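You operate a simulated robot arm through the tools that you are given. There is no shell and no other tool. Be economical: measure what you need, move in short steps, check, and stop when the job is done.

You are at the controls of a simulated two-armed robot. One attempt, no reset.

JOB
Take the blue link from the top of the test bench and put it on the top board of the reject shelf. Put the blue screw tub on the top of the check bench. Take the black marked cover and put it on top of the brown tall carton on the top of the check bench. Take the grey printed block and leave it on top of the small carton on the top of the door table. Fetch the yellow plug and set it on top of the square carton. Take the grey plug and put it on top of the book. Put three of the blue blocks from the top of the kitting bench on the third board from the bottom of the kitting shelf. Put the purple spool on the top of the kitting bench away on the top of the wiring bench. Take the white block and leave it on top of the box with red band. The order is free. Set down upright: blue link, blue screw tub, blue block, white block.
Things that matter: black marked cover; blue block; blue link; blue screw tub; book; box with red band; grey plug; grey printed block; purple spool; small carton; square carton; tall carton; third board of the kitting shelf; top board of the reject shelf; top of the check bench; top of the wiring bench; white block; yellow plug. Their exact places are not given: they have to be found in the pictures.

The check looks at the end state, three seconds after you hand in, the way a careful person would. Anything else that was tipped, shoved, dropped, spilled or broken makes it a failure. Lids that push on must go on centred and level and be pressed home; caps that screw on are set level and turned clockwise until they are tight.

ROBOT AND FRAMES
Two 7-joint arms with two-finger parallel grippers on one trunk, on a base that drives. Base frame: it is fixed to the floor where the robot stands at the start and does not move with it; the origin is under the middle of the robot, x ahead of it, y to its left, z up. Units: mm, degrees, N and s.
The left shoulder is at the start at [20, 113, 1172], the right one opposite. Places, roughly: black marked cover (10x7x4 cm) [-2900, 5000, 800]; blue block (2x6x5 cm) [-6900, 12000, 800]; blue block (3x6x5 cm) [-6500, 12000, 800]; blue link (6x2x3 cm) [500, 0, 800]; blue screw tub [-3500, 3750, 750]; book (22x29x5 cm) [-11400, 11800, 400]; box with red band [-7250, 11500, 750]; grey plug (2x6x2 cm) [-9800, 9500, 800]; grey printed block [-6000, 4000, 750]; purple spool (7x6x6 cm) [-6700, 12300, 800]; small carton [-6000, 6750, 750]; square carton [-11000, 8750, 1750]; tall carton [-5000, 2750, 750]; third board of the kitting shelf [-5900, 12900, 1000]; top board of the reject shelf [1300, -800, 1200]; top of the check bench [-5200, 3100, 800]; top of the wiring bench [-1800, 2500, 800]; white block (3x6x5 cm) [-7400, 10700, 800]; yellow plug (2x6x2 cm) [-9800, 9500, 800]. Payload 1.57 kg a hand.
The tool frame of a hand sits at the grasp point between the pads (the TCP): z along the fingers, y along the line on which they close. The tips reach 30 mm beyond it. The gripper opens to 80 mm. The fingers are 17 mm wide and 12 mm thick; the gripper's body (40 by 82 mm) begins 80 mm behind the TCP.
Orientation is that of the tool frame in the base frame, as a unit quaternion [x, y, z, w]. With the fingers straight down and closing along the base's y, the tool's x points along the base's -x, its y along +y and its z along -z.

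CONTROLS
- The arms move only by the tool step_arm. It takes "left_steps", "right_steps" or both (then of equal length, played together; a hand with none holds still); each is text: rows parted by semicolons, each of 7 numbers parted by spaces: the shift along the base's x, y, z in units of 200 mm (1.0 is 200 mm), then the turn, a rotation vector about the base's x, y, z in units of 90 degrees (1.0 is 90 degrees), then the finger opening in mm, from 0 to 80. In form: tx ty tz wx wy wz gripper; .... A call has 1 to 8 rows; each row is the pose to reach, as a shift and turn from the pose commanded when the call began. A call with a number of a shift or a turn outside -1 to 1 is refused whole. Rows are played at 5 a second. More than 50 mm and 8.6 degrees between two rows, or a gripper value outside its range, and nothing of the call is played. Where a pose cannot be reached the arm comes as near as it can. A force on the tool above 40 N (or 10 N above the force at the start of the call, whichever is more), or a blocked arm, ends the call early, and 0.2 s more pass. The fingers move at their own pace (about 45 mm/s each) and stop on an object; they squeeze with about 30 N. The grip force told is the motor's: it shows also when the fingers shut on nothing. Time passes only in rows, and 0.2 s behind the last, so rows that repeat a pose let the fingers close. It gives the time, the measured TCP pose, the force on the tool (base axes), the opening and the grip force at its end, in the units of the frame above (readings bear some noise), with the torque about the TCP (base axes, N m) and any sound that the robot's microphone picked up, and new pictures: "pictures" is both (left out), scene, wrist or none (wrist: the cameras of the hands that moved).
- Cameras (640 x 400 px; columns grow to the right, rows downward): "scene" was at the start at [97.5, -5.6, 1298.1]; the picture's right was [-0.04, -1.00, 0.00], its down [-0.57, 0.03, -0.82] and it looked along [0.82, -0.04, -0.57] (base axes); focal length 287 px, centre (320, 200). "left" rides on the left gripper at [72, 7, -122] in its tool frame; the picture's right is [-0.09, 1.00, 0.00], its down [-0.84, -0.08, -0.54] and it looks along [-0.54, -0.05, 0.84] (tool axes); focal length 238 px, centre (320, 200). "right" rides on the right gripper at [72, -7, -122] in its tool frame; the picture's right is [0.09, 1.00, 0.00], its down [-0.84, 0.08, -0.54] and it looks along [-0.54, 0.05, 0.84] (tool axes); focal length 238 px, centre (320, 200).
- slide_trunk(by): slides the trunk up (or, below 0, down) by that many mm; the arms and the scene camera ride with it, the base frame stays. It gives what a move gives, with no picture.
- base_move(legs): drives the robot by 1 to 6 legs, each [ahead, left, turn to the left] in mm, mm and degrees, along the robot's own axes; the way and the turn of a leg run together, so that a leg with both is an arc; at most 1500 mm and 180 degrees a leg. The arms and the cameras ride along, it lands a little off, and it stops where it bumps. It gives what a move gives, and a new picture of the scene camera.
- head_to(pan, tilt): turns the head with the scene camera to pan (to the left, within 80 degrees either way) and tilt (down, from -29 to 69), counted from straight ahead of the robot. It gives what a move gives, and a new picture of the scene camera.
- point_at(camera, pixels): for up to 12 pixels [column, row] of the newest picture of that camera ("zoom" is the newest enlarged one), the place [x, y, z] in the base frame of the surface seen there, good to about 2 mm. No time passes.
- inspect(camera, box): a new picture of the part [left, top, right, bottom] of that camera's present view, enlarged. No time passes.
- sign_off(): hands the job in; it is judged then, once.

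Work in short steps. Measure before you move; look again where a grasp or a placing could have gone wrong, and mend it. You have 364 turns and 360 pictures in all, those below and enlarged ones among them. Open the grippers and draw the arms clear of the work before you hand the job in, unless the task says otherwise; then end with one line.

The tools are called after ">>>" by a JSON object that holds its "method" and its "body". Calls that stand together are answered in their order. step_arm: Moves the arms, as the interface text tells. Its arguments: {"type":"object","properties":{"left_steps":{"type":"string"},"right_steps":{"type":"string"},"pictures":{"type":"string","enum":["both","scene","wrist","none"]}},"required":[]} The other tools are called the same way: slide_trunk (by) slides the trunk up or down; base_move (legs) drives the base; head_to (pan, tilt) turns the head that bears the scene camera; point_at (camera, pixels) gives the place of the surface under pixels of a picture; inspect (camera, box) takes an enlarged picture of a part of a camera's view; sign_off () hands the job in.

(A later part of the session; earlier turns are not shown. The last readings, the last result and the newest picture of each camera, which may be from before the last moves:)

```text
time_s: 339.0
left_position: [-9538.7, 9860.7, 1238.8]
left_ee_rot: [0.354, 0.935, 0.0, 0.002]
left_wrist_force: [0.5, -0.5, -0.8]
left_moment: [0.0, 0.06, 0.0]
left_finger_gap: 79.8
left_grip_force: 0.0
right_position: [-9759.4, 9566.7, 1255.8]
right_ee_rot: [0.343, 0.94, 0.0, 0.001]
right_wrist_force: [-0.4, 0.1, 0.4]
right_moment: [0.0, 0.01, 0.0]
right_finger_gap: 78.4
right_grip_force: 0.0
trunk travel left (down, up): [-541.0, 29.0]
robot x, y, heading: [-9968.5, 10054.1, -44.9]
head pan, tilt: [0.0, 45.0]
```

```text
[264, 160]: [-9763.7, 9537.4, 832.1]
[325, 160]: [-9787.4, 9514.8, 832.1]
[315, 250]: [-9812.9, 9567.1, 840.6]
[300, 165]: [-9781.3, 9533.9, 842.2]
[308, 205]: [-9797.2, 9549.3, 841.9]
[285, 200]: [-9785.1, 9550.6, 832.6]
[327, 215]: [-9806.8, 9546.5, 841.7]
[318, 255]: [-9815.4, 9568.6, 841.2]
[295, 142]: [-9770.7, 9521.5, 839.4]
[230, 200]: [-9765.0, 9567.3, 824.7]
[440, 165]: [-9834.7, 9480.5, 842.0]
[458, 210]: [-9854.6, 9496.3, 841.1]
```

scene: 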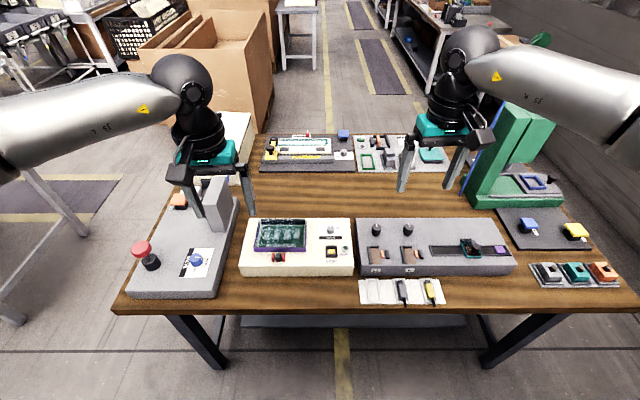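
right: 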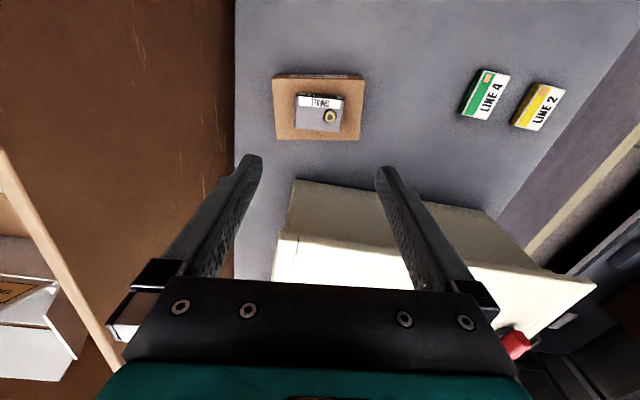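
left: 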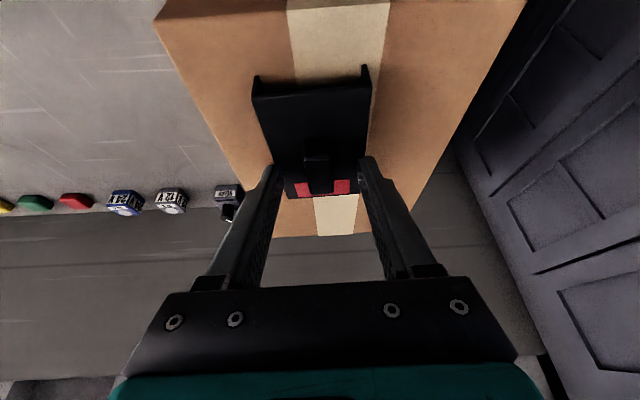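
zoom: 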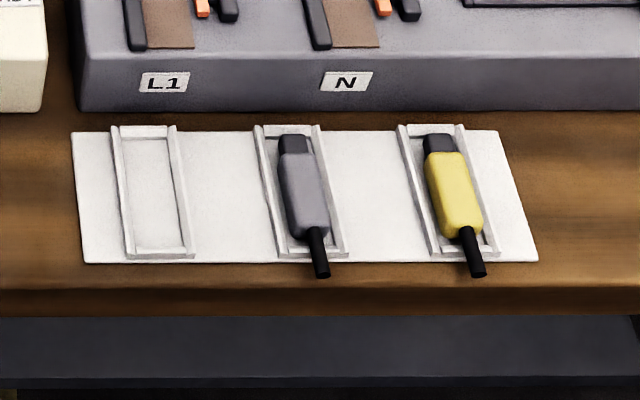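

Both plugs lie in cradles (walls z 832, plug tops 842), long axis toward me. I shift right 150 and look with the right wrist camera at the yellow plug.

>>> {"method": "base_move", "body": {"legs": [[0, -150, 0]]}}

>>> {"method": "slide_trunk", "body": {"by": -230}}

>>> {"method": "step_arm", "body": {"right_steps": "0 0 0 0 0 0.03 50", "pictures": "wrist"}}

```text
time_s: 340.4
left_position: [-9644.4, 9754.3, 1239.0]
left_ee_rot: [0.356, 0.935, -0.001, 0.002]
left_wrist_force: [-0.5, 0.2, 0.6]
left_moment: [0.04, 0.02, -0.01]
left_finger_gap: 80.2
left_grip_force: 0.1
right_position: [-9865.3, 9461.2, 1256.3]
right_ee_rot: [0.343, 0.939, 0.001, 0.001]
right_wrist_force: [0.4, 1.1, -0.2]
right_moment: [0.0, 0.0, -0.01]
right_finger_gap: 77.9
right_grip_force: 0.0
trunk travel left (down, up): [-541.0, 29.0]
robot x, y, heading: [-10074.1, 9943.9, -45.0]
head pan, tilt: [0.0, 45.0]
```

scene: 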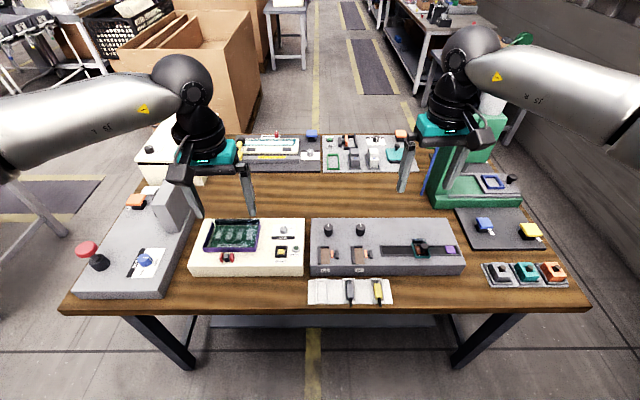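

```text
time_s: 342.8
left_position: [-9642.8, 9754.3, 1008.5]
left_ee_rot: [0.356, 0.935, -0.001, 0.002]
left_wrist_force: [-0.6, -0.7, 0.0]
left_moment: [0.02, -0.02, 0.0]
left_finger_gap: 80.0
left_grip_force: 0.1
right_position: [-9864.1, 9462.0, 1025.7]
right_ee_rot: [0.343, 0.939, -0.001, 0.001]
right_wrist_force: [-0.4, 0.0, 0.1]
right_moment: [-0.03, 0.01, -0.02]
right_finger_gap: 78.3
right_grip_force: 0.0
trunk travel left (down, up): [-311.0, 259.0]
robot x, y, heading: [-10073.2, 9945.9, -44.9]
head pan, tilt: [0.0, 45.0]
```

```text
time_s: 343.2
left_position: [-9642.6, 9754.5, 1008.1]
left_ee_rot: [0.355, 0.935, -0.001, 0.002]
left_wrist_force: [0.1, 0.5, 0.5]
left_moment: [-0.02, 0.01, -0.01]
left_finger_gap: 80.1
left_grip_force: 0.1
right_position: [-9863.3, 9461.6, 1026.9]
right_ee_rot: [0.32, 0.948, 0.0, 0.001]
right_wrist_force: [0.1, -0.4, 0.0]
right_moment: [0.03, -0.02, 0.03]
right_finger_gap: 49.9
right_grip_force: 0.0
trunk travel left (down, up): [-311.0, 259.0]
robot x, y, heading: [-10075.5, 9948.6, -44.9]
head pan, tilt: [0.0, 45.0]
```

right: 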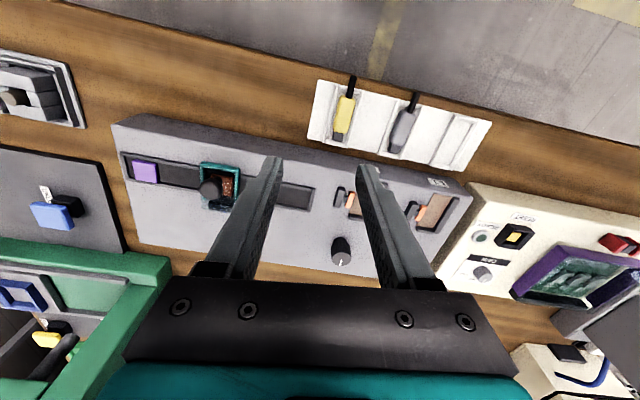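

>>> {"method": "inspect", "body": {"camera": "right", "box": [300, 65, 500, 185]}}

```text
3.20 times, centred on (400, 125) of right
```

zoom: 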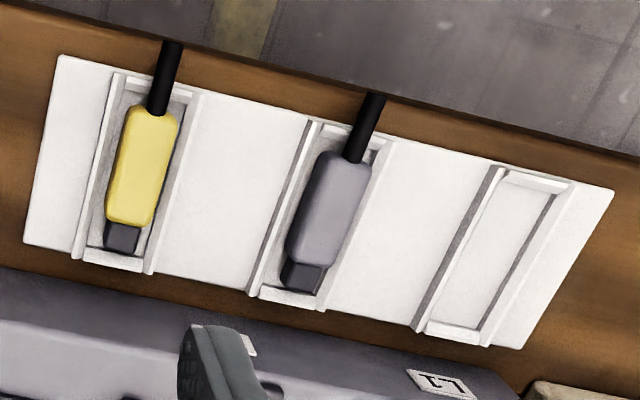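

>>> {"method": "point_at", "body": {"camera": "zoom", "pixels": [[152, 108], [132, 220], [117, 160], [165, 165], [142, 165], [344, 155], [307, 255], [306, 205], [350, 215], [328, 205], [193, 150], [100, 150]]}}

```text
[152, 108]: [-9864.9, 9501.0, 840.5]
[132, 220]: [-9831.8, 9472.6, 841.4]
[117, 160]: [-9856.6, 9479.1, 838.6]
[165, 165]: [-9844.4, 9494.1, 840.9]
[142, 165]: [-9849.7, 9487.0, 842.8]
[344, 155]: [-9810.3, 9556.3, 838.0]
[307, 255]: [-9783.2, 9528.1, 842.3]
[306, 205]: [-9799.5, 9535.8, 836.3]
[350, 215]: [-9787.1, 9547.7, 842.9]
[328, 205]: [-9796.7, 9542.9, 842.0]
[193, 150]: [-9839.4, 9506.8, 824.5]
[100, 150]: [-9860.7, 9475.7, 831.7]
```

Yellow centre (-9849.5,9487), axis ≈−40°; approach with 35° forward tilt, fingers just above the cradle walls.

>>> {"method": "step_arm", "body": {"right_steps": "0.003 0.03 -0.1 -0.05 -0.06 -0.005 50;0.007 0.06 -0.22 -0.1 -0.119 -0.01 50;0.011 0.1 -0.35 -0.15 -0.179 -0.016 50;0.015 0.135 -0.48 -0.2 -0.238 -0.022 50;0.019 0.168 -0.62 -0.25 -0.298 -0.028 50", "pictures": "both"}}

```text
time_s: 344.4
left_position: [-9642.9, 9754.9, 1008.4]
left_ee_rot: [0.355, 0.935, 0.0, 0.002]
left_wrist_force: [0.5, -0.1, 1.2]
left_moment: [0.01, 0.03, 0.01]
left_finger_gap: 80.2
left_grip_force: 0.2
right_position: [-9859.8, 9495.5, 902.9]
right_ee_rot: [0.327, 0.896, -0.109, 0.282]
right_wrist_force: [-0.5, -0.1, 0.4]
right_moment: [0.01, -0.04, 0.01]
right_finger_gap: 49.9
right_grip_force: 0.0
trunk travel left (down, up): [-311.0, 259.0]
robot x, y, heading: [-10073.1, 9949.0, -44.9]
head pan, tilt: [0.0, 45.0]
```

scene: 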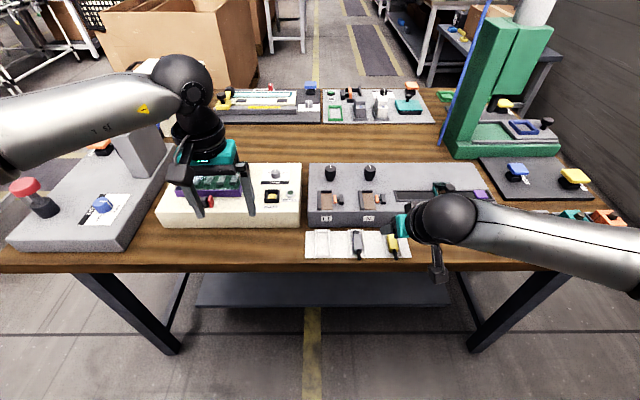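
right: 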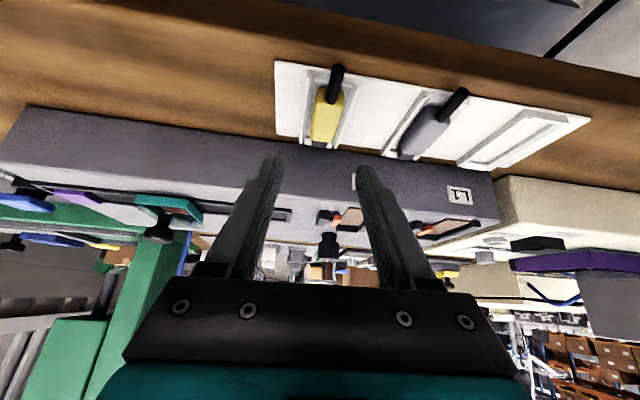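

>>> {"method": "inspect", "body": {"camera": "right", "box": [270, 50, 390, 180]}}

```text
3.08 times, centred on (330, 115) of right
```

zoom: 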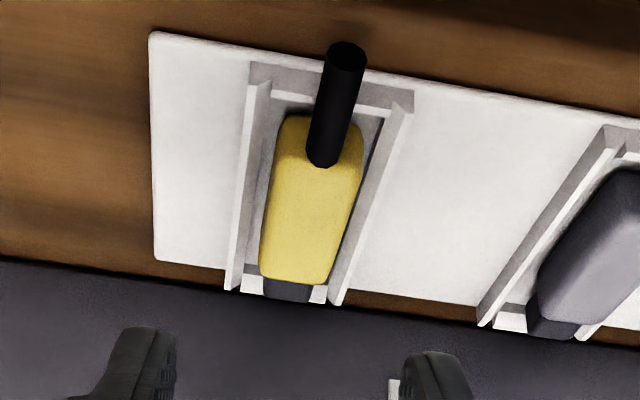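

>>> {"method": "point_at", "body": {"camera": "zoom", "pixels": [[288, 265], [297, 275], [318, 170], [305, 210], [285, 200], [350, 190], [335, 250], [265, 265], [350, 230], [237, 250]]}}

```text
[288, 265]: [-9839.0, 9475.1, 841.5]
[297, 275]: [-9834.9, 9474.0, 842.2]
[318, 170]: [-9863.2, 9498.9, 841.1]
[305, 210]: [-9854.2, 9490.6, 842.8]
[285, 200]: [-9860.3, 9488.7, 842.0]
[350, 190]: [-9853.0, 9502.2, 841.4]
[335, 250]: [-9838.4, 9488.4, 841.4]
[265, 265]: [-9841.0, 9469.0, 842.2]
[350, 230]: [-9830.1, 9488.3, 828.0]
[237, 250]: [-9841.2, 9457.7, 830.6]
```

Correct yaw by −4.5° and go down to z 863, then close.

>>> {"method": "step_arm", "body": {"right_steps": "0.006 0.002 -0.05 0 0 -0.03 50;0.0125 0.003 -0.13 0 0 -0.05 50;0.0125 0.003 -0.198 0 0 -0.05 50;0.0125 0.003 -0.198 0 0 -0.05 50", "pictures": "wrist"}}

```text
time_s: 345.4
left_position: [-9642.6, 9754.0, 1008.8]
left_ee_rot: [0.355, 0.935, 0.0, 0.001]
left_wrist_force: [0.5, 0.6, 0.1]
left_moment: [0.0, 0.01, 0.02]
left_finger_gap: 79.8
left_grip_force: 0.0
right_position: [-9858.6, 9495.3, 862.8]
right_ee_rot: [0.361, 0.882, -0.12, 0.277]
right_wrist_force: [-0.1, -0.2, 0.0]
right_moment: [-0.01, 0.06, -0.01]
right_finger_gap: 50.1
right_grip_force: 0.0
trunk travel left (down, up): [-311.0, 259.0]
robot x, y, heading: [-10073.8, 9947.8, -45.0]
head pan, tilt: [0.0, 45.0]
```

right: 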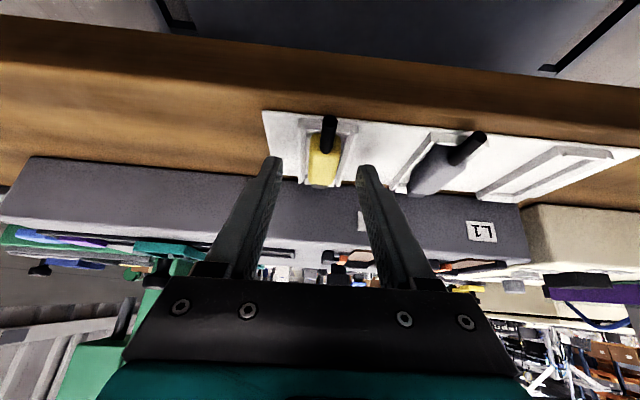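

>>> {"method": "step_arm", "body": {"right_steps": "0 0 0 0 0 0 25;0 0 0 0 0 0 8;0 0 0 0 0 0 8;0 0 0 0 0 0 8", "pictures": "none"}}

>>> {"method": "inspect", "body": {"camera": "right", "box": [250, 90, 390, 220]}}

```text
time_s: 346.4
left_position: [-9643.0, 9755.3, 1008.7]
left_ee_rot: [0.354, 0.935, -0.001, 0.001]
left_wrist_force: [-0.5, 0.0, 0.1]
left_moment: [-0.01, 0.0, 0.01]
left_finger_gap: 79.7
left_grip_force: 0.0
right_position: [-9858.1, 9495.8, 863.1]
right_ee_rot: [0.36, 0.883, -0.12, 0.277]
right_wrist_force: [-0.7, -0.2, 0.1]
right_moment: [0.02, -0.01, -0.01]
right_finger_gap: 18.8
right_grip_force: 30.7
trunk travel left (down, up): [-311.0, 259.0]
robot x, y, heading: [-10074.1, 9942.5, -44.8]
head pan, tilt: [0.0, 45.0]
```

```text
3.08 times, centred on (320, 155) of right
```

zoom: 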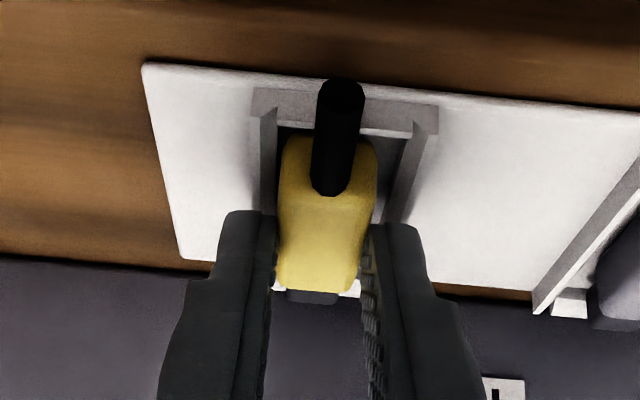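

Gripped. Lift 150 mm and check.

>>> {"method": "step_arm", "body": {"right_steps": "0 0 0.1 0 0 0 8;0 0 0.3 0 0 0 8;0 0 0.5 0 0 0 8;0 0 0.75 0 0 0 8", "pictures": "wrist"}}

```text
time_s: 347.4
left_position: [-9642.4, 9754.3, 1008.7]
left_ee_rot: [0.356, 0.935, -0.001, 0.001]
left_wrist_force: [0.1, 0.4, -1.0]
left_moment: [0.02, 0.0, -0.03]
left_finger_gap: 80.1
left_grip_force: 0.0
right_position: [-9856.7, 9495.6, 1014.5]
right_ee_rot: [0.361, 0.883, -0.12, 0.275]
right_wrist_force: [0.4, -0.3, 0.4]
right_moment: [0.01, 0.01, -0.01]
right_finger_gap: 18.5
right_grip_force: 30.1
trunk travel left (down, up): [-311.0, 259.0]
robot x, y, heading: [-10072.1, 9943.3, -44.8]
head pan, tilt: [0.0, 45.0]
```

right: 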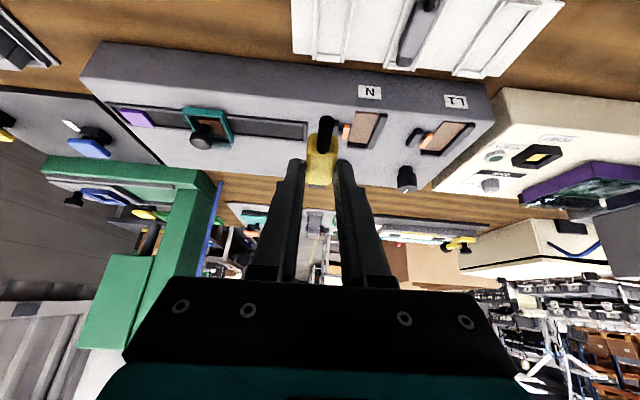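

Held level. Before taking the grey plug I need to see where the book lies; raise the trunk and turn round.

>>> {"method": "slide_trunk", "body": {"by": 230}}

>>> {"method": "base_move", "body": {"legs": [[0, -250, 0], [0, 0, -180]]}}

>>> {"method": "head_to", "body": {"pan": 0, "tilt": 30}}

```text
time_s: 349.8
left_position: [-9642.3, 9755.2, 1238.9]
left_ee_rot: [0.355, 0.935, 0.001, 0.002]
left_wrist_force: [0.3, 0.2, -0.1]
left_moment: [-0.01, -0.02, 0.01]
left_finger_gap: 79.9
left_grip_force: 0.0
right_position: [-9856.9, 9495.1, 1244.2]
right_ee_rot: [0.36, 0.883, -0.12, 0.277]
right_wrist_force: [0.2, 0.2, 0.0]
right_moment: [0.0, 0.0, 0.01]
right_finger_gap: 18.5
right_grip_force: 29.8
trunk travel left (down, up): [-541.0, 29.0]
robot x, y, heading: [-10075.8, 9945.7, -44.8]
head pan, tilt: [0.0, 45.0]
```

```text
time_s: 359.0
left_position: [-10683.1, 9960.6, 1239.1]
left_ee_rot: [0.934, -0.358, -0.003, 0.0]
left_wrist_force: [-0.3, -1.1, 0.1]
left_moment: [-0.03, 0.0, -0.02]
left_finger_gap: 79.9
left_grip_force: 0.1
right_position: [-10467.2, 10217.9, 1245.8]
right_ee_rot: [0.882, -0.363, -0.276, -0.121]
right_wrist_force: [-0.4, 0.0, -0.4]
right_moment: [-0.01, 0.01, -0.02]
right_finger_gap: 18.5
right_grip_force: 30.2
trunk travel left (down, up): [-541.0, 29.0]
robot x, y, heading: [-10252.5, 9766.9, 134.7]
head pan, tilt: [0.0, 45.0]
```

scene: 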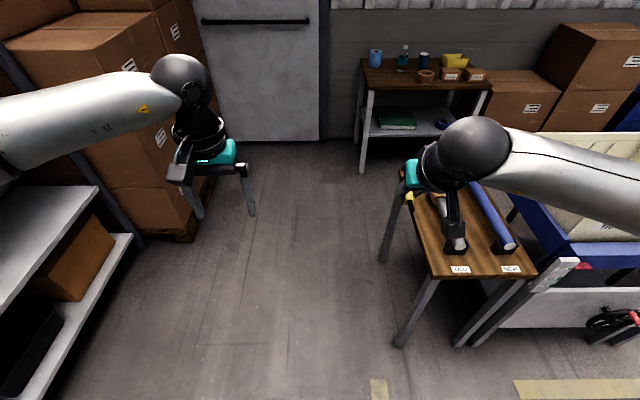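

```text
time_s: 359.8
left_position: [-10683.8, 9960.8, 1237.9]
left_ee_rot: [0.934, -0.358, -0.002, 0.001]
left_wrist_force: [0.4, 0.6, -0.4]
left_moment: [-0.01, 0.0, 0.01]
left_finger_gap: 79.9
left_grip_force: 0.1
right_position: [-10468.4, 10218.2, 1243.8]
right_ee_rot: [0.881, -0.363, -0.277, -0.121]
right_wrist_force: [0.1, 0.0, -0.8]
right_moment: [-0.03, -0.01, 0.01]
right_finger_gap: 18.5
right_grip_force: 29.7
trunk travel left (down, up): [-541.0, 29.0]
robot x, y, heading: [-10248.1, 9768.1, 134.6]
head pan, tilt: [0.0, 30.0]
```

scene: 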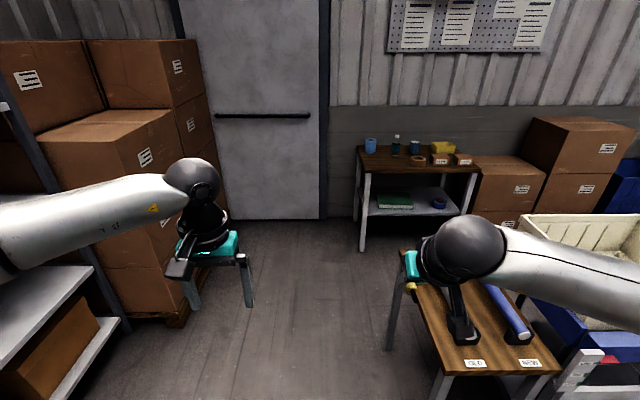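

The green book lies on the lower board of the rack at (395,201). Zoom and measure.

>>> {"method": "inspect", "body": {"camera": "scene", "box": [340, 130, 500, 250]}}

>>> {"method": "point_at", "body": {"camera": "scene", "pixels": [[395, 198], [380, 207], [412, 207], [382, 195], [412, 195], [367, 212], [463, 212], [360, 172], [475, 172], [420, 150], [363, 245]]}}

```text
3.33 times, centred on (420, 190) of scene
```

zoom: 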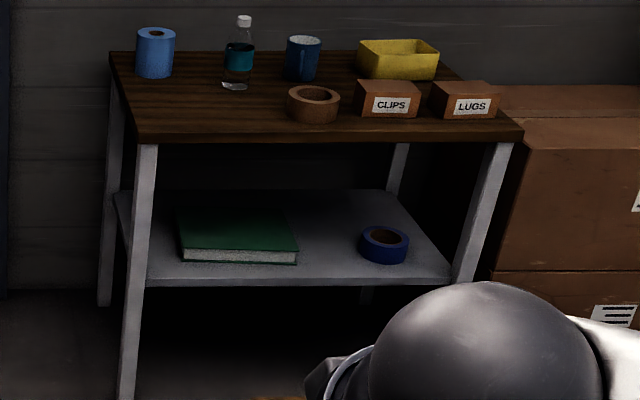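

```text
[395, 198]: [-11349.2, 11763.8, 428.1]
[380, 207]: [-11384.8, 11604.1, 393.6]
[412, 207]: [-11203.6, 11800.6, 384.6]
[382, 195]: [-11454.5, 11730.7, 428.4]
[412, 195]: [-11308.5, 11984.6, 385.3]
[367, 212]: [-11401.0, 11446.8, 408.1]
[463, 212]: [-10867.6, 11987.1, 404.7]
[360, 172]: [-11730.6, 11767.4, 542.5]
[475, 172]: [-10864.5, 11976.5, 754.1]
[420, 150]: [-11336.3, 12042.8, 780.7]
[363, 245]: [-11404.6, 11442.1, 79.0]
```

The book lies at z 428 on a lower board, ~100–290 mm behind the rack front with the top at ~740: I'll need a ~60° tilt for the grey plug. First the yellow plug: turn left to face the spares shelf.

>>> {"method": "base_move", "body": {"legs": [[0, 0, 90]]}}

>>> {"method": "head_to", "body": {"pan": 10, "tilt": 0}}

```text
time_s: 364.1
left_position: [-10439.3, 9333.0, 1238.2]
left_ee_rot: [0.909, 0.416, -0.001, 0.001]
left_wrist_force: [0.2, -0.8, 0.0]
left_moment: [0.01, 0.01, 0.03]
left_finger_gap: 80.2
left_grip_force: 0.1
right_position: [-10700.8, 9543.2, 1244.8]
right_ee_rot: [0.877, 0.375, -0.28, 0.112]
right_wrist_force: [-0.2, 0.1, -0.3]
right_moment: [0.01, 0.01, -0.02]
right_finger_gap: 18.5
right_grip_force: 30.3
trunk travel left (down, up): [-541.0, 29.0]
robot x, y, heading: [-10251.1, 9764.6, -134.1]
head pan, tilt: [0.0, 30.0]
```

scene: 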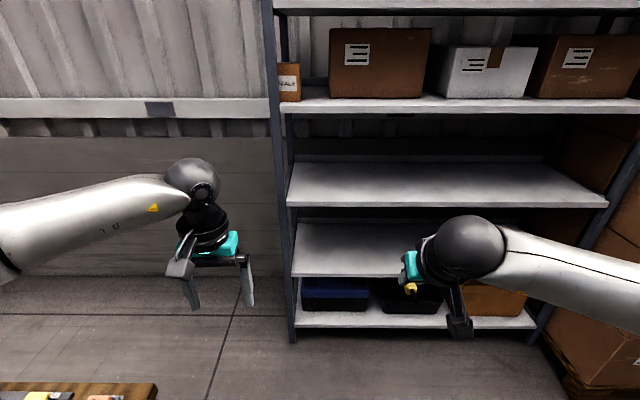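

```text
time_s: 365.0
left_position: [-10439.4, 9332.4, 1237.7]
left_ee_rot: [0.91, 0.416, -0.001, 0.001]
left_wrist_force: [0.0, 0.1, 0.0]
left_moment: [0.0, 0.01, -0.01]
left_finger_gap: 79.8
left_grip_force: 0.0
right_position: [-10701.8, 9543.1, 1244.9]
right_ee_rot: [0.877, 0.374, -0.28, 0.112]
right_wrist_force: [0.5, -0.6, 0.3]
right_moment: [-0.01, 0.0, 0.0]
right_finger_gap: 18.7
right_grip_force: 29.8
trunk travel left (down, up): [-541.0, 29.0]
robot x, y, heading: [-10252.9, 9766.3, -134.3]
head pan, tilt: [10.0, 0.0]
```

scene: 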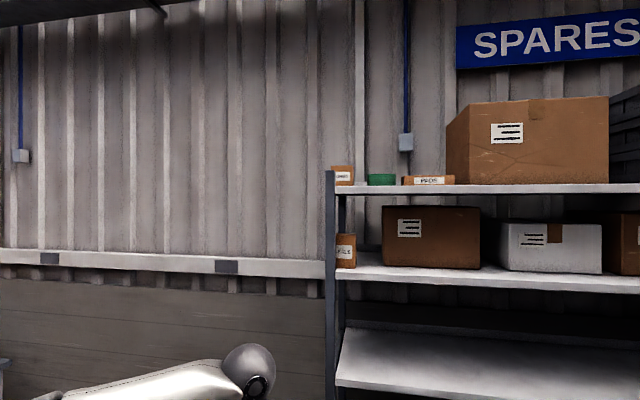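

>>> {"method": "inspect", "body": {"camera": "scene", "box": [315, 140, 475, 280]}}

>>> {"method": "point_at", "body": {"camera": "scene", "pixels": [[335, 175], [345, 172], [350, 180], [335, 168], [350, 168], [335, 184], [430, 181], [400, 189], [380, 180], [330, 178], [600, 188]]}}

```text
2.86 times, centred on (395, 210) of scene
```

zoom: 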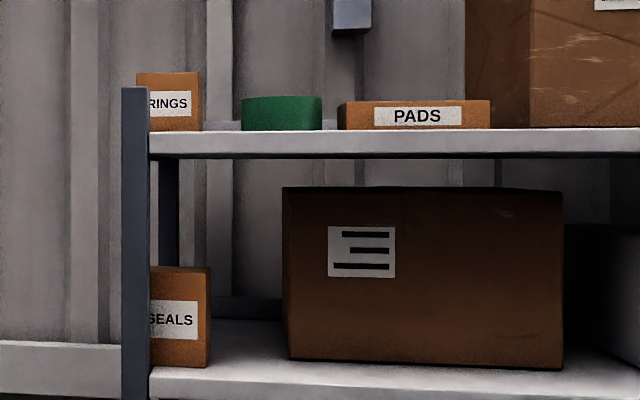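

```text
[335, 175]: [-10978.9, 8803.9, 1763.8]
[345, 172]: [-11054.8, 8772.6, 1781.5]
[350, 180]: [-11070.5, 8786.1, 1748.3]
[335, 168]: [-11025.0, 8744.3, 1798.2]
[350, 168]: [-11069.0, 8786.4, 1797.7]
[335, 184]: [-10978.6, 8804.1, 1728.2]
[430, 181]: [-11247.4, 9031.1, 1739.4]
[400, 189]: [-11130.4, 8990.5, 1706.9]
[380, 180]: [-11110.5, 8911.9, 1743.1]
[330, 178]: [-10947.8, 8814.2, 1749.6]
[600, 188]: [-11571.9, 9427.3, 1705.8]
```

RINGS carton (top z≈1800) at about (-11070,8728); board front edge at S≈−2142. I test the high reach: raise trunk fully and lift the right hand.

>>> {"method": "slide_trunk", "body": {"by": 28}}

>>> {"method": "step_arm", "body": {"right_steps": "0.1 0.04 0.17 0 0 0 8;0.2 0.08 0.34 0 0 0 8;0.3 0.12 0.5 0 0 0 8;0.4 0.15 0.66 0 0 0 8;0.5 0.17 0.82 0 0 0 8;0.52 0.17 1.0 0 0 0 8", "pictures": "none"}}

>>> {"method": "step_arm", "body": {"right_steps": "0 0 0.2 0 0 0 8;0 0 0.4 0 0 0 8;0 0 0.6 0 0 0 8;0 0 0.8 0 0 0 8;0 0 1.0 0 0 0 8", "pictures": "none"}}

>>> {"method": "step_arm", "body": {"right_steps": "0 0 0.2 0 0 0 8;0 0 0.4 0 0 0 8;0 0 0.6 0 0 0 8;0 0 0.8 0 0 0 8;0 0 0.92 0 0 0 8", "pictures": "scene"}}

```text
time_s: 365.7
left_position: [-10439.0, 9332.2, 1266.3]
left_ee_rot: [0.909, 0.416, -0.002, 0.002]
left_wrist_force: [0.0, -0.4, -0.4]
left_moment: [0.0, 0.0, 0.0]
left_finger_gap: 80.1
left_grip_force: 0.1
right_position: [-10701.5, 9542.9, 1272.3]
right_ee_rot: [0.876, 0.376, -0.28, 0.112]
right_wrist_force: [-0.6, -0.2, 0.4]
right_moment: [-0.01, -0.03, -0.01]
right_finger_gap: 18.5
right_grip_force: 29.6
trunk travel left (down, up): [-569.0, 1.0]
robot x, y, heading: [-10254.2, 9765.4, -134.4]
head pan, tilt: [10.0, 0.0]
```

```text
time_s: 367.1
left_position: [-10439.7, 9332.8, 1266.3]
left_ee_rot: [0.909, 0.416, -0.003, 0.001]
left_wrist_force: [0.1, 0.2, -0.3]
left_moment: [0.04, 0.0, 0.0]
left_finger_gap: 80.0
left_grip_force: 0.1
right_position: [-10597.5, 9576.9, 1472.1]
right_ee_rot: [0.877, 0.375, -0.279, 0.113]
right_wrist_force: [0.1, 1.0, -0.3]
right_moment: [0.0, 0.0, 0.0]
right_finger_gap: 18.7
right_grip_force: 29.7
trunk travel left (down, up): [-569.0, 1.0]
robot x, y, heading: [-10252.1, 9763.3, -134.3]
head pan, tilt: [10.0, 0.0]
```

```text
time_s: 368.3
left_position: [-10438.4, 9333.1, 1267.2]
left_ee_rot: [0.909, 0.416, -0.002, 0.0]
left_wrist_force: [-0.7, 0.4, 0.0]
left_moment: [0.02, -0.04, 0.01]
left_finger_gap: 79.9
left_grip_force: 0.1
right_position: [-10596.5, 9579.6, 1671.0]
right_ee_rot: [0.877, 0.374, -0.28, 0.112]
right_wrist_force: [-0.2, 0.1, 0.2]
right_moment: [0.02, -0.01, -0.01]
right_finger_gap: 18.5
right_grip_force: 29.5
trunk travel left (down, up): [-569.0, 1.0]
robot x, y, heading: [-10247.5, 9766.6, -134.2]
head pan, tilt: [10.0, 0.0]
```

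```text
time_s: 369.5
left_position: [-10439.2, 9333.2, 1267.3]
left_ee_rot: [0.91, 0.416, 0.0, 0.001]
left_wrist_force: [-0.4, 1.1, 0.0]
left_moment: [-0.02, -0.04, 0.03]
left_finger_gap: 80.1
left_grip_force: 0.1
right_position: [-10597.4, 9578.4, 1842.4]
right_ee_rot: [0.876, 0.375, -0.281, 0.111]
right_wrist_force: [0.5, -0.4, 0.0]
right_moment: [0.04, -0.02, -0.02]
right_finger_gap: 18.8
right_grip_force: 29.8
right hand out of reach, approached as far as the arm can: row 5
trunk travel left (down, up): [-569.0, 1.0]
robot x, y, heading: [-10253.2, 9766.6, -134.2]
head pan, tilt: [10.0, 0.0]
```

scene: 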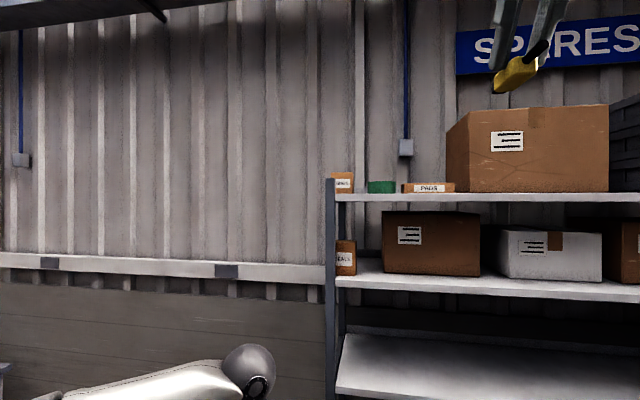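

At 375 mm ahead the hand tops out at z 1842; nearer gives more. Drive left/forward so the carton is ~435 ahead, right-hand side.

>>> {"method": "base_move", "body": {"legs": [[0, 257, 0], [878, 0, 0]]}}

>>> {"method": "step_arm", "body": {"right_steps": "0 0 0 0 0 0 8", "pictures": "wrist"}}

```text
time_s: 375.6
left_position: [-10867.9, 8532.9, 1266.2]
left_ee_rot: [0.912, 0.411, -0.001, 0.001]
left_wrist_force: [-0.1, -0.3, 0.1]
left_moment: [-0.03, 0.0, -0.02]
left_finger_gap: 79.8
left_grip_force: 0.0
right_position: [-11023.9, 8779.5, 1842.8]
right_ee_rot: [0.878, 0.371, -0.28, 0.111]
right_wrist_force: [0.4, 0.5, -0.6]
right_moment: [0.0, 0.0, -0.01]
right_finger_gap: 18.5
right_grip_force: 29.6
trunk travel left (down, up): [-569.0, 1.0]
robot x, y, heading: [-10678.2, 8964.1, -134.5]
head pan, tilt: [10.0, 0.0]
```

scene: 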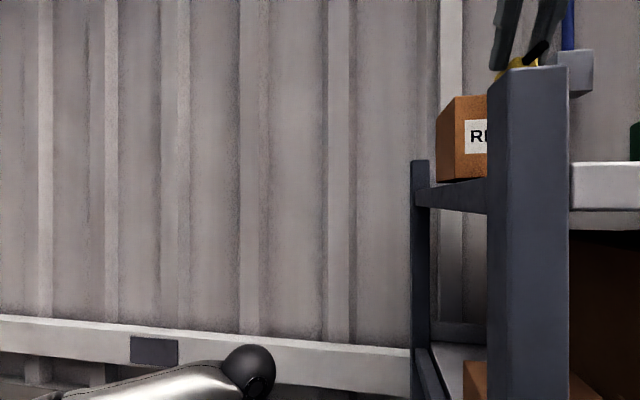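

```text
time_s: 376.0
left_position: [-10867.5, 8532.3, 1265.8]
left_ee_rot: [0.912, 0.411, 0.0, 0.001]
left_wrist_force: [0.2, -1.2, -1.1]
left_moment: [0.01, 0.0, 0.01]
left_finger_gap: 79.8
left_grip_force: 0.1
right_position: [-11022.0, 8779.9, 1843.0]
right_ee_rot: [0.878, 0.371, -0.281, 0.112]
right_wrist_force: [-0.4, -0.1, -0.6]
right_moment: [-0.01, -0.04, -0.01]
right_finger_gap: 18.5
right_grip_force: 30.2
trunk travel left (down, up): [-569.0, 1.0]
robot x, y, heading: [-10677.3, 8965.4, -134.3]
head pan, tilt: [10.0, 0.0]
```

right: 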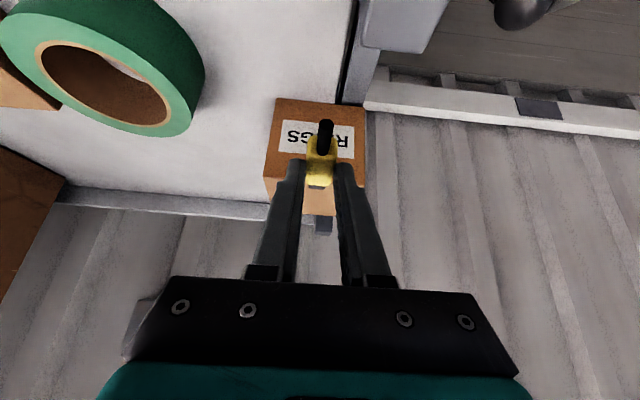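

Wrist view shows the carton below/ahead of the plug. Measure its top.

>>> {"method": "inspect", "body": {"camera": "right", "box": [240, 80, 400, 230]}}

>>> {"method": "point_at", "body": {"camera": "right", "pixels": [[275, 170], [280, 185], [355, 190], [325, 200], [270, 195], [278, 102], [362, 110], [325, 212], [362, 180]]}}

```text
2.67 times, centred on (320, 155) of right
```

zoom: 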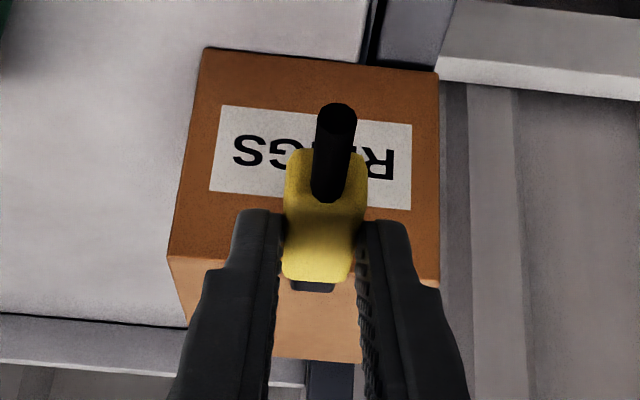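

```text
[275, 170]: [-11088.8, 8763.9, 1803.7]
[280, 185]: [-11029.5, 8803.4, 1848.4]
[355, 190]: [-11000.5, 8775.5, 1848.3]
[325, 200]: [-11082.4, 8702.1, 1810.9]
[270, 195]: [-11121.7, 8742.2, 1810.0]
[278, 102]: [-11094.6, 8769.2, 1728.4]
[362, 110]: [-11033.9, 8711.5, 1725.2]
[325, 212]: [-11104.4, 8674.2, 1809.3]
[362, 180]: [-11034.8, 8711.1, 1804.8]
```

Carton top z≈1810, front edge S≈−2325. Draw the hand back 52 mm while raising to the limit to see the height available.

>>> {"method": "step_arm", "body": {"right_steps": "0.09 0.093 0 0 0 0 8;0.18 0.186 0.06 0 0 0 8;0.18 0.186 0.14 0 0 0 8;0.18 0.186 0.2 0 0 0 8", "pictures": "none"}}

```text
time_s: 377.0
left_position: [-10868.0, 8533.5, 1267.3]
left_ee_rot: [0.912, 0.411, -0.001, 0.002]
left_wrist_force: [-0.6, -0.7, -0.3]
left_moment: [-0.02, -0.03, 0.01]
left_finger_gap: 79.9
left_grip_force: 0.0
right_position: [-10988.7, 8815.6, 1868.5]
right_ee_rot: [0.878, 0.371, -0.282, 0.112]
right_wrist_force: [-0.9, 0.0, -0.3]
right_moment: [-0.02, -0.03, 0.05]
right_finger_gap: 18.3
right_grip_force: 29.8
right hand out of reach, approached as far as the arm can: row 4
trunk travel left (down, up): [-569.0, 1.0]
robot x, y, heading: [-10678.4, 8962.8, -134.5]
head pan, tilt: [10.0, 0.0]
```

1868 is available. Drive forward 128 slowly in two legs.

>>> {"method": "base_move", "body": {"legs": [[80, 0, 0], [48, 0, 0]]}}

>>> {"method": "step_arm", "body": {"right_steps": "0 0 0 0 0 0 8", "pictures": "wrist"}}

>>> {"method": "inspect", "body": {"camera": "right", "box": [240, 80, 400, 230]}}

```text
time_s: 378.7
left_position: [-10943.1, 8454.6, 1266.4]
left_ee_rot: [0.912, 0.411, 0.0, 0.001]
left_wrist_force: [-0.7, 0.0, -0.1]
left_moment: [0.02, 0.0, 0.03]
left_finger_gap: 79.9
left_grip_force: 0.1
right_position: [-11065.3, 8736.4, 1868.2]
right_ee_rot: [0.879, 0.371, -0.278, 0.11]
right_wrist_force: [0.8, 0.3, -0.2]
right_moment: [0.01, -0.01, -0.02]
right_finger_gap: 18.7
right_grip_force: 30.7
trunk travel left (down, up): [-569.0, 1.0]
robot x, y, heading: [-10750.4, 8887.7, -135.1]
head pan, tilt: [10.0, 0.0]
stopped in leg 2: the robot was blocked; the commanded pose is now the measured one
```

scene: 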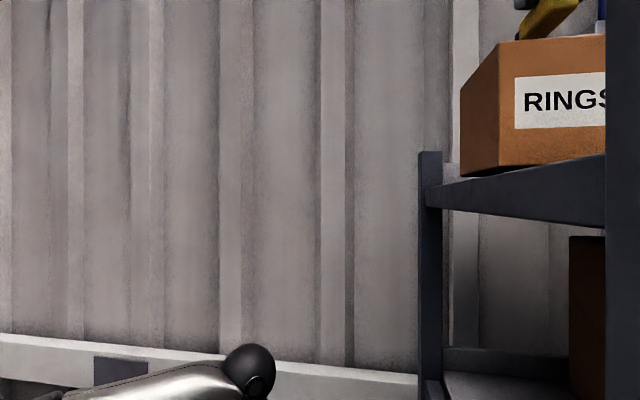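

```text
time_s: 379.1
left_position: [-10944.3, 8454.6, 1264.9]
left_ee_rot: [0.911, 0.411, 0.0, 0.001]
left_wrist_force: [-0.1, -0.2, 0.3]
left_moment: [0.07, -0.05, -0.01]
left_finger_gap: 79.9
left_grip_force: 0.1
right_position: [-11067.0, 8734.1, 1867.9]
right_ee_rot: [0.879, 0.37, -0.278, 0.11]
right_wrist_force: [-0.3, -0.2, -0.1]
right_moment: [0.04, -0.06, -0.01]
right_finger_gap: 18.5
right_grip_force: 30.4
trunk travel left (down, up): [-569.0, 1.0]
robot x, y, heading: [-10751.8, 8888.8, -134.8]
head pan, tilt: [10.0, 0.0]
```

right: 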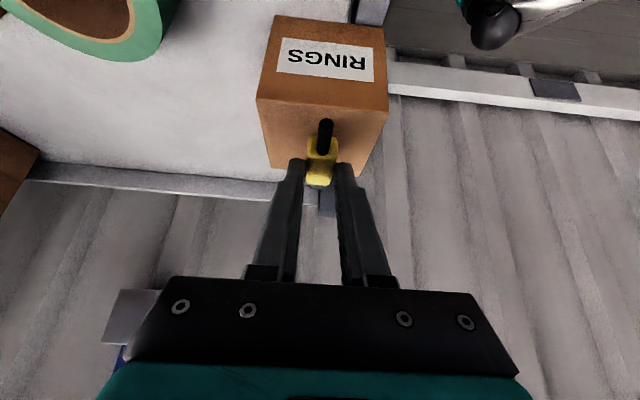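

```text
2.67 times, centred on (320, 155) of right
```

zoom: 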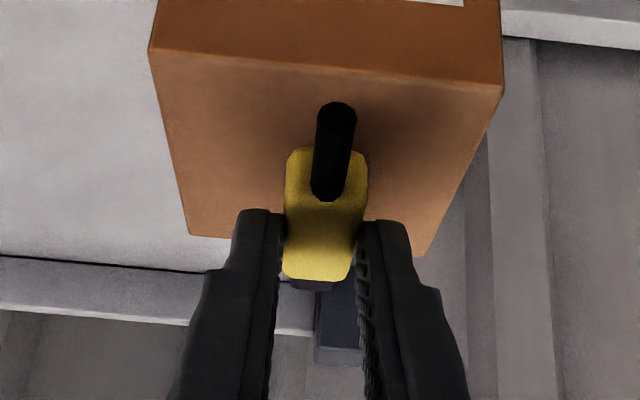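

>>> {"method": "point_at", "body": {"camera": "zoom", "pixels": [[155, 58], [498, 95], [195, 228], [412, 248], [250, 120], [420, 170]]}}

```text
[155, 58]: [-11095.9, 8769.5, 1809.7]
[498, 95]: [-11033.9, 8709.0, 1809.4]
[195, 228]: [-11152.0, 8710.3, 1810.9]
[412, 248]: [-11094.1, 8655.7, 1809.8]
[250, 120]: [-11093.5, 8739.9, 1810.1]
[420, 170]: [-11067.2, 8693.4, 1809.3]
```

Carton top centre (-11094,8711). Move the hand 18 mm forward while lowering a little, then down to z≈1852.

>>> {"method": "step_arm", "body": {"right_steps": "-0.03 -0.031 -0.015 0 0 0 8;-0.062 -0.064 -0.04 0 0 0 8;-0.062 -0.064 -0.06 0 0 0 8", "pictures": "wrist"}}

```text
time_s: 379.9
left_position: [-10942.9, 8456.0, 1266.4]
left_ee_rot: [0.912, 0.411, -0.001, 0.001]
left_wrist_force: [-0.5, 0.2, 0.5]
left_moment: [-0.02, 0.01, 0.0]
left_finger_gap: 79.9
left_grip_force: 0.0
right_position: [-11076.6, 8724.7, 1856.1]
right_ee_rot: [0.88, 0.37, -0.278, 0.11]
right_wrist_force: [-0.7, -0.2, 0.8]
right_moment: [0.0, 0.03, 0.0]
right_finger_gap: 18.8
right_grip_force: 29.7
trunk travel left (down, up): [-569.0, 1.0]
robot x, y, heading: [-10750.7, 8887.4, -134.7]
head pan, tilt: [10.0, 0.0]
```

right: 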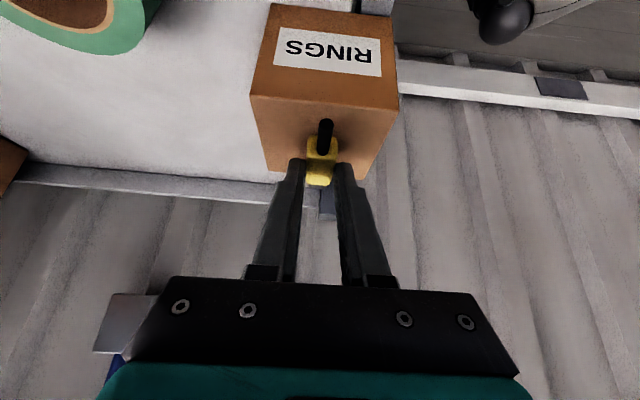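

>>> {"method": "step_arm", "body": {"right_steps": "0 0 -0.012 0 0 0 8;0 0 -0.022 0 0 0 8;0 0 -0.028 0 0 0 8", "pictures": "none"}}

```text
time_s: 380.7
left_position: [-10943.3, 8455.8, 1266.1]
left_ee_rot: [0.912, 0.411, 0.0, 0.001]
left_wrist_force: [0.1, 0.7, 0.0]
left_moment: [0.02, 0.03, -0.02]
left_finger_gap: 79.8
left_grip_force: 0.2
right_position: [-11077.1, 8723.3, 1849.3]
right_ee_rot: [0.879, 0.37, -0.279, 0.11]
right_wrist_force: [-0.2, 0.7, -0.4]
right_moment: [0.04, 0.02, -0.02]
right_finger_gap: 18.6
right_grip_force: 30.4
trunk travel left (down, up): [-569.0, 1.0]
robot x, y, heading: [-10754.7, 8887.8, -134.6]
head pan, tilt: [10.0, 0.0]
```

>>> {"method": "step_arm", "body": {"right_steps": "0 0 -0.008 0 0 0 8;0 0 -0.014 0 0 0 8;0 0 -0.014 0 0 0 8", "pictures": "wrist"}}

```text
time_s: 381.5
left_position: [-10943.1, 8456.3, 1266.9]
left_ee_rot: [0.912, 0.411, -0.001, 0.001]
left_wrist_force: [0.1, 0.3, 0.6]
left_moment: [0.04, 0.0, 0.02]
left_finger_gap: 79.9
left_grip_force: 0.1
right_position: [-11075.9, 8724.9, 1848.5]
right_ee_rot: [0.879, 0.369, -0.281, 0.112]
right_wrist_force: [-1.0, -1.8, 21.6]
right_moment: [-0.56, 0.43, 0.02]
right_finger_gap: 18.6
right_grip_force: 30.0
trunk travel left (down, up): [-569.0, 1.0]
robot x, y, heading: [-10753.9, 8886.3, -134.7]
head pan, tilt: [10.0, 0.0]
```

right: 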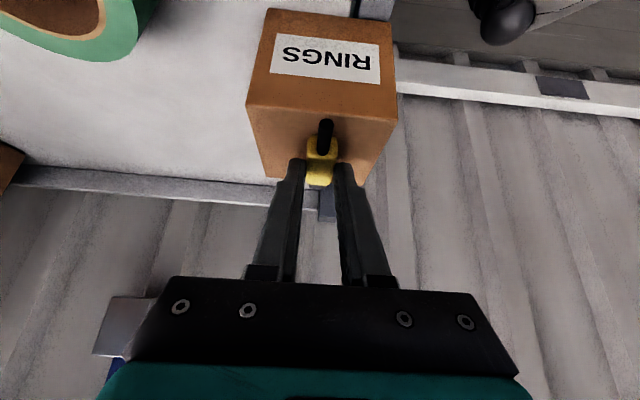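

Contact (21 N). Ease 1 mm, open, lift and back off.

>>> {"method": "step_arm", "body": {"right_steps": "0 0 0.006 0 0 0 8;0 0 0.006 0 0 0 25;0 0 0.006 0 0 0 45;0 0 0.006 0 0 0 45;0.01 0.01 0.05 0 0 0 45;0.03 0.03 0.08 0 0 0 45", "pictures": "wrist"}}

```text
time_s: 382.9
left_position: [-10942.7, 8455.6, 1266.6]
left_ee_rot: [0.912, 0.411, -0.001, 0.001]
left_wrist_force: [0.5, 0.0, -0.1]
left_moment: [-0.01, 0.0, -0.01]
left_finger_gap: 80.1
left_grip_force: 0.0
right_position: [-11070.3, 8730.5, 1863.6]
right_ee_rot: [0.879, 0.37, -0.279, 0.11]
right_wrist_force: [-0.3, -0.1, 0.2]
right_moment: [0.01, -0.02, -0.02]
right_finger_gap: 45.0
right_grip_force: 0.1
trunk travel left (down, up): [-569.0, 1.0]
robot x, y, heading: [-10750.9, 8885.2, -134.8]
head pan, tilt: [10.0, 0.0]
```

right: 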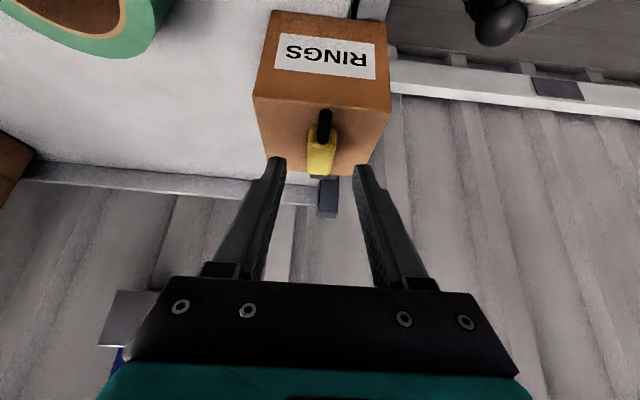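

Yellow plug is on the carton. Back away (keeping clear of the table corner).

>>> {"method": "base_move", "body": {"legs": [[-300, 0, 0], [0, -380, 0], [-650, 0, 0]]}}

>>> {"method": "step_arm", "body": {"right_steps": "-0.05 -0.05 -0.2 0 0 0 45;-0.1 -0.1 -0.4 0 0 0 45;-0.15 -0.15 -0.6 0 0 0 45;-0.2 -0.2 -0.8 0 0 0 45;-0.2 -0.2 -1.0 0 0 0 45", "pictures": "none"}}

>>> {"method": "step_arm", "body": {"right_steps": "0 0 -0.2 0 0 0 45;0 0 -0.4 0 0 0 45;0 0 -0.6 0 0 0 45;0 0 -0.8 0 0 0 45;0 0 -1.0 0 0 0 45", "pictures": "none"}}

>>> {"method": "inspect", "body": {"camera": "scene", "box": [320, 100, 640, 300]}}

```text
time_s: 390.2
left_position: [-10529.2, 9407.4, 1266.0]
left_ee_rot: [0.909, 0.417, -0.001, 0.001]
left_wrist_force: [0.3, -1.3, -0.5]
left_moment: [0.01, -0.01, 0.03]
left_finger_gap: 79.9
left_grip_force: 0.0
right_position: [-10661.6, 9679.3, 1862.3]
right_ee_rot: [0.877, 0.376, -0.278, 0.112]
right_wrist_force: [-0.9, -0.6, 0.2]
right_moment: [0.01, -0.02, 0.01]
right_finger_gap: 45.0
right_grip_force: 0.0
trunk travel left (down, up): [-569.0, 1.0]
robot x, y, heading: [-10346.2, 9841.8, -134.1]
head pan, tilt: [10.0, 0.0]
```

scene: 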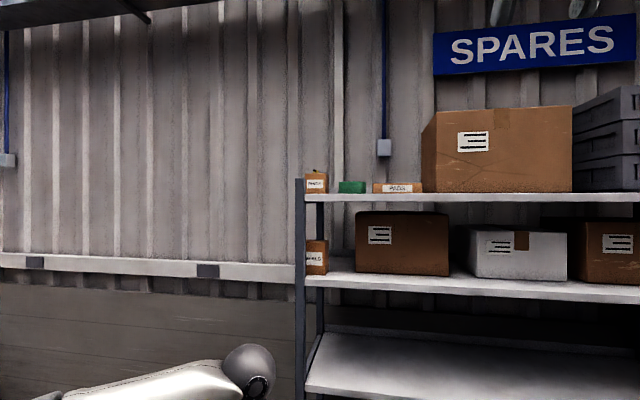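

```text
time_s: 391.4
left_position: [-10530.9, 9406.9, 1266.1]
left_ee_rot: [0.909, 0.417, 0.0, 0.001]
left_wrist_force: [-0.5, -0.4, 0.4]
left_moment: [0.01, -0.02, -0.01]
left_finger_gap: 80.1
left_grip_force: 0.1
right_position: [-10702.7, 9639.4, 1662.5]
right_ee_rot: [0.877, 0.375, -0.28, 0.113]
right_wrist_force: [0.1, -0.8, 0.0]
right_moment: [-0.02, 0.0, -0.01]
right_finger_gap: 45.0
right_grip_force: 0.1
trunk travel left (down, up): [-569.0, 1.0]
robot x, y, heading: [-10344.8, 9840.1, -134.0]
head pan, tilt: [10.0, 0.0]
```

```text
time_s: 392.6
left_position: [-10530.0, 9406.6, 1266.2]
left_ee_rot: [0.909, 0.418, 0.0, 0.002]
left_wrist_force: [0.5, 0.6, -0.4]
left_moment: [0.04, 0.01, 0.01]
left_finger_gap: 79.8
left_grip_force: 0.0
right_position: [-10704.4, 9639.1, 1463.0]
right_ee_rot: [0.877, 0.376, -0.278, 0.112]
right_wrist_force: [-1.2, 0.2, 0.6]
right_moment: [-0.03, 0.01, -0.02]
right_finger_gap: 45.2
right_grip_force: 0.1
trunk travel left (down, up): [-569.0, 1.0]
robot x, y, heading: [-10344.7, 9840.5, -134.0]
head pan, tilt: [10.0, 0.0]
```

```text
2.00 times, centred on (480, 200) of scene
```

zoom: 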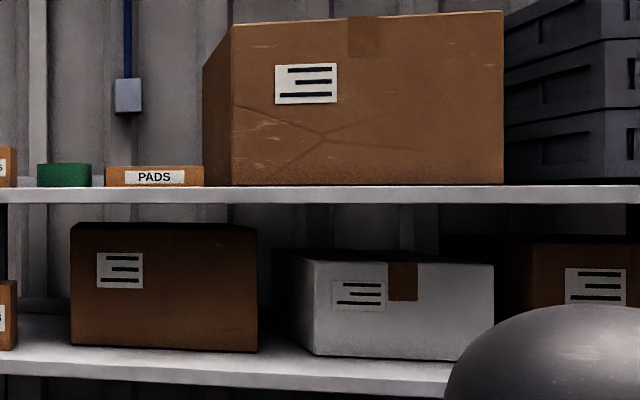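

Turn back to the table for the grey plug.

>>> {"method": "base_move", "body": {"legs": [[0, 0, 89], [80, 290, 0]]}}

>>> {"method": "head_to", "body": {"pan": -5, "tilt": 48}}

```text
time_s: 398.5
left_position: [-9651.3, 9802.7, 1267.1]
left_ee_rot: [0.351, 0.936, 0.0, 0.001]
left_wrist_force: [0.0, 0.5, 0.4]
left_moment: [0.02, 0.01, -0.03]
left_finger_gap: 79.7
left_grip_force: 0.0
right_position: [-9885.1, 9631.2, 1462.3]
right_ee_rot: [0.357, 0.885, -0.118, 0.275]
right_wrist_force: [-0.4, -0.6, -0.5]
right_moment: [0.0, 0.0, -0.03]
right_finger_gap: 45.0
right_grip_force: 0.0
trunk travel left (down, up): [-569.0, 1.0]
robot x, y, heading: [-10083.2, 9991.4, -44.4]
head pan, tilt: [10.0, 0.0]
```

scene: 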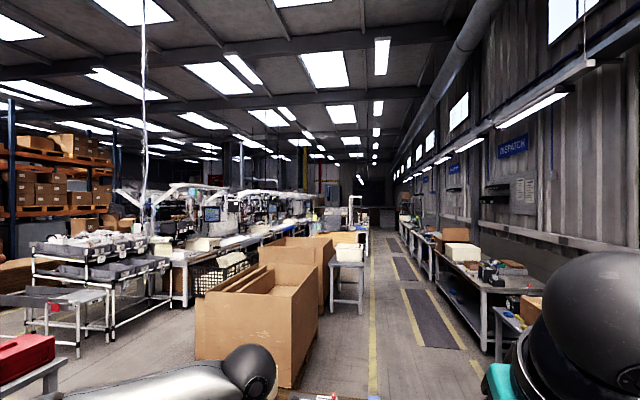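

```text
time_s: 399.7
left_position: [-9652.4, 9803.1, 1266.3]
left_ee_rot: [0.351, 0.937, 0.0, 0.001]
left_wrist_force: [0.4, -0.2, 0.1]
left_moment: [-0.02, 0.04, 0.02]
left_finger_gap: 80.2
left_grip_force: 0.0
right_position: [-9884.3, 9631.6, 1462.9]
right_ee_rot: [0.356, 0.885, -0.118, 0.275]
right_wrist_force: [0.8, -0.2, -0.2]
right_moment: [-0.03, 0.01, -0.01]
right_finger_gap: 45.3
right_grip_force: 0.0
trunk travel left (down, up): [-569.0, 1.0]
robot x, y, heading: [-10078.9, 9992.1, -44.3]
head pan, tilt: [-5.0, 48.0]
```

scene: 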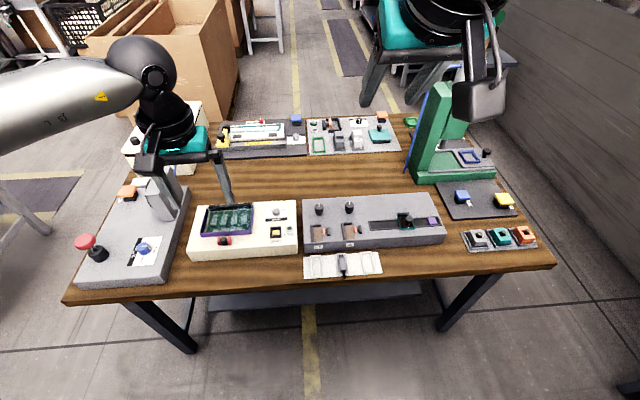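

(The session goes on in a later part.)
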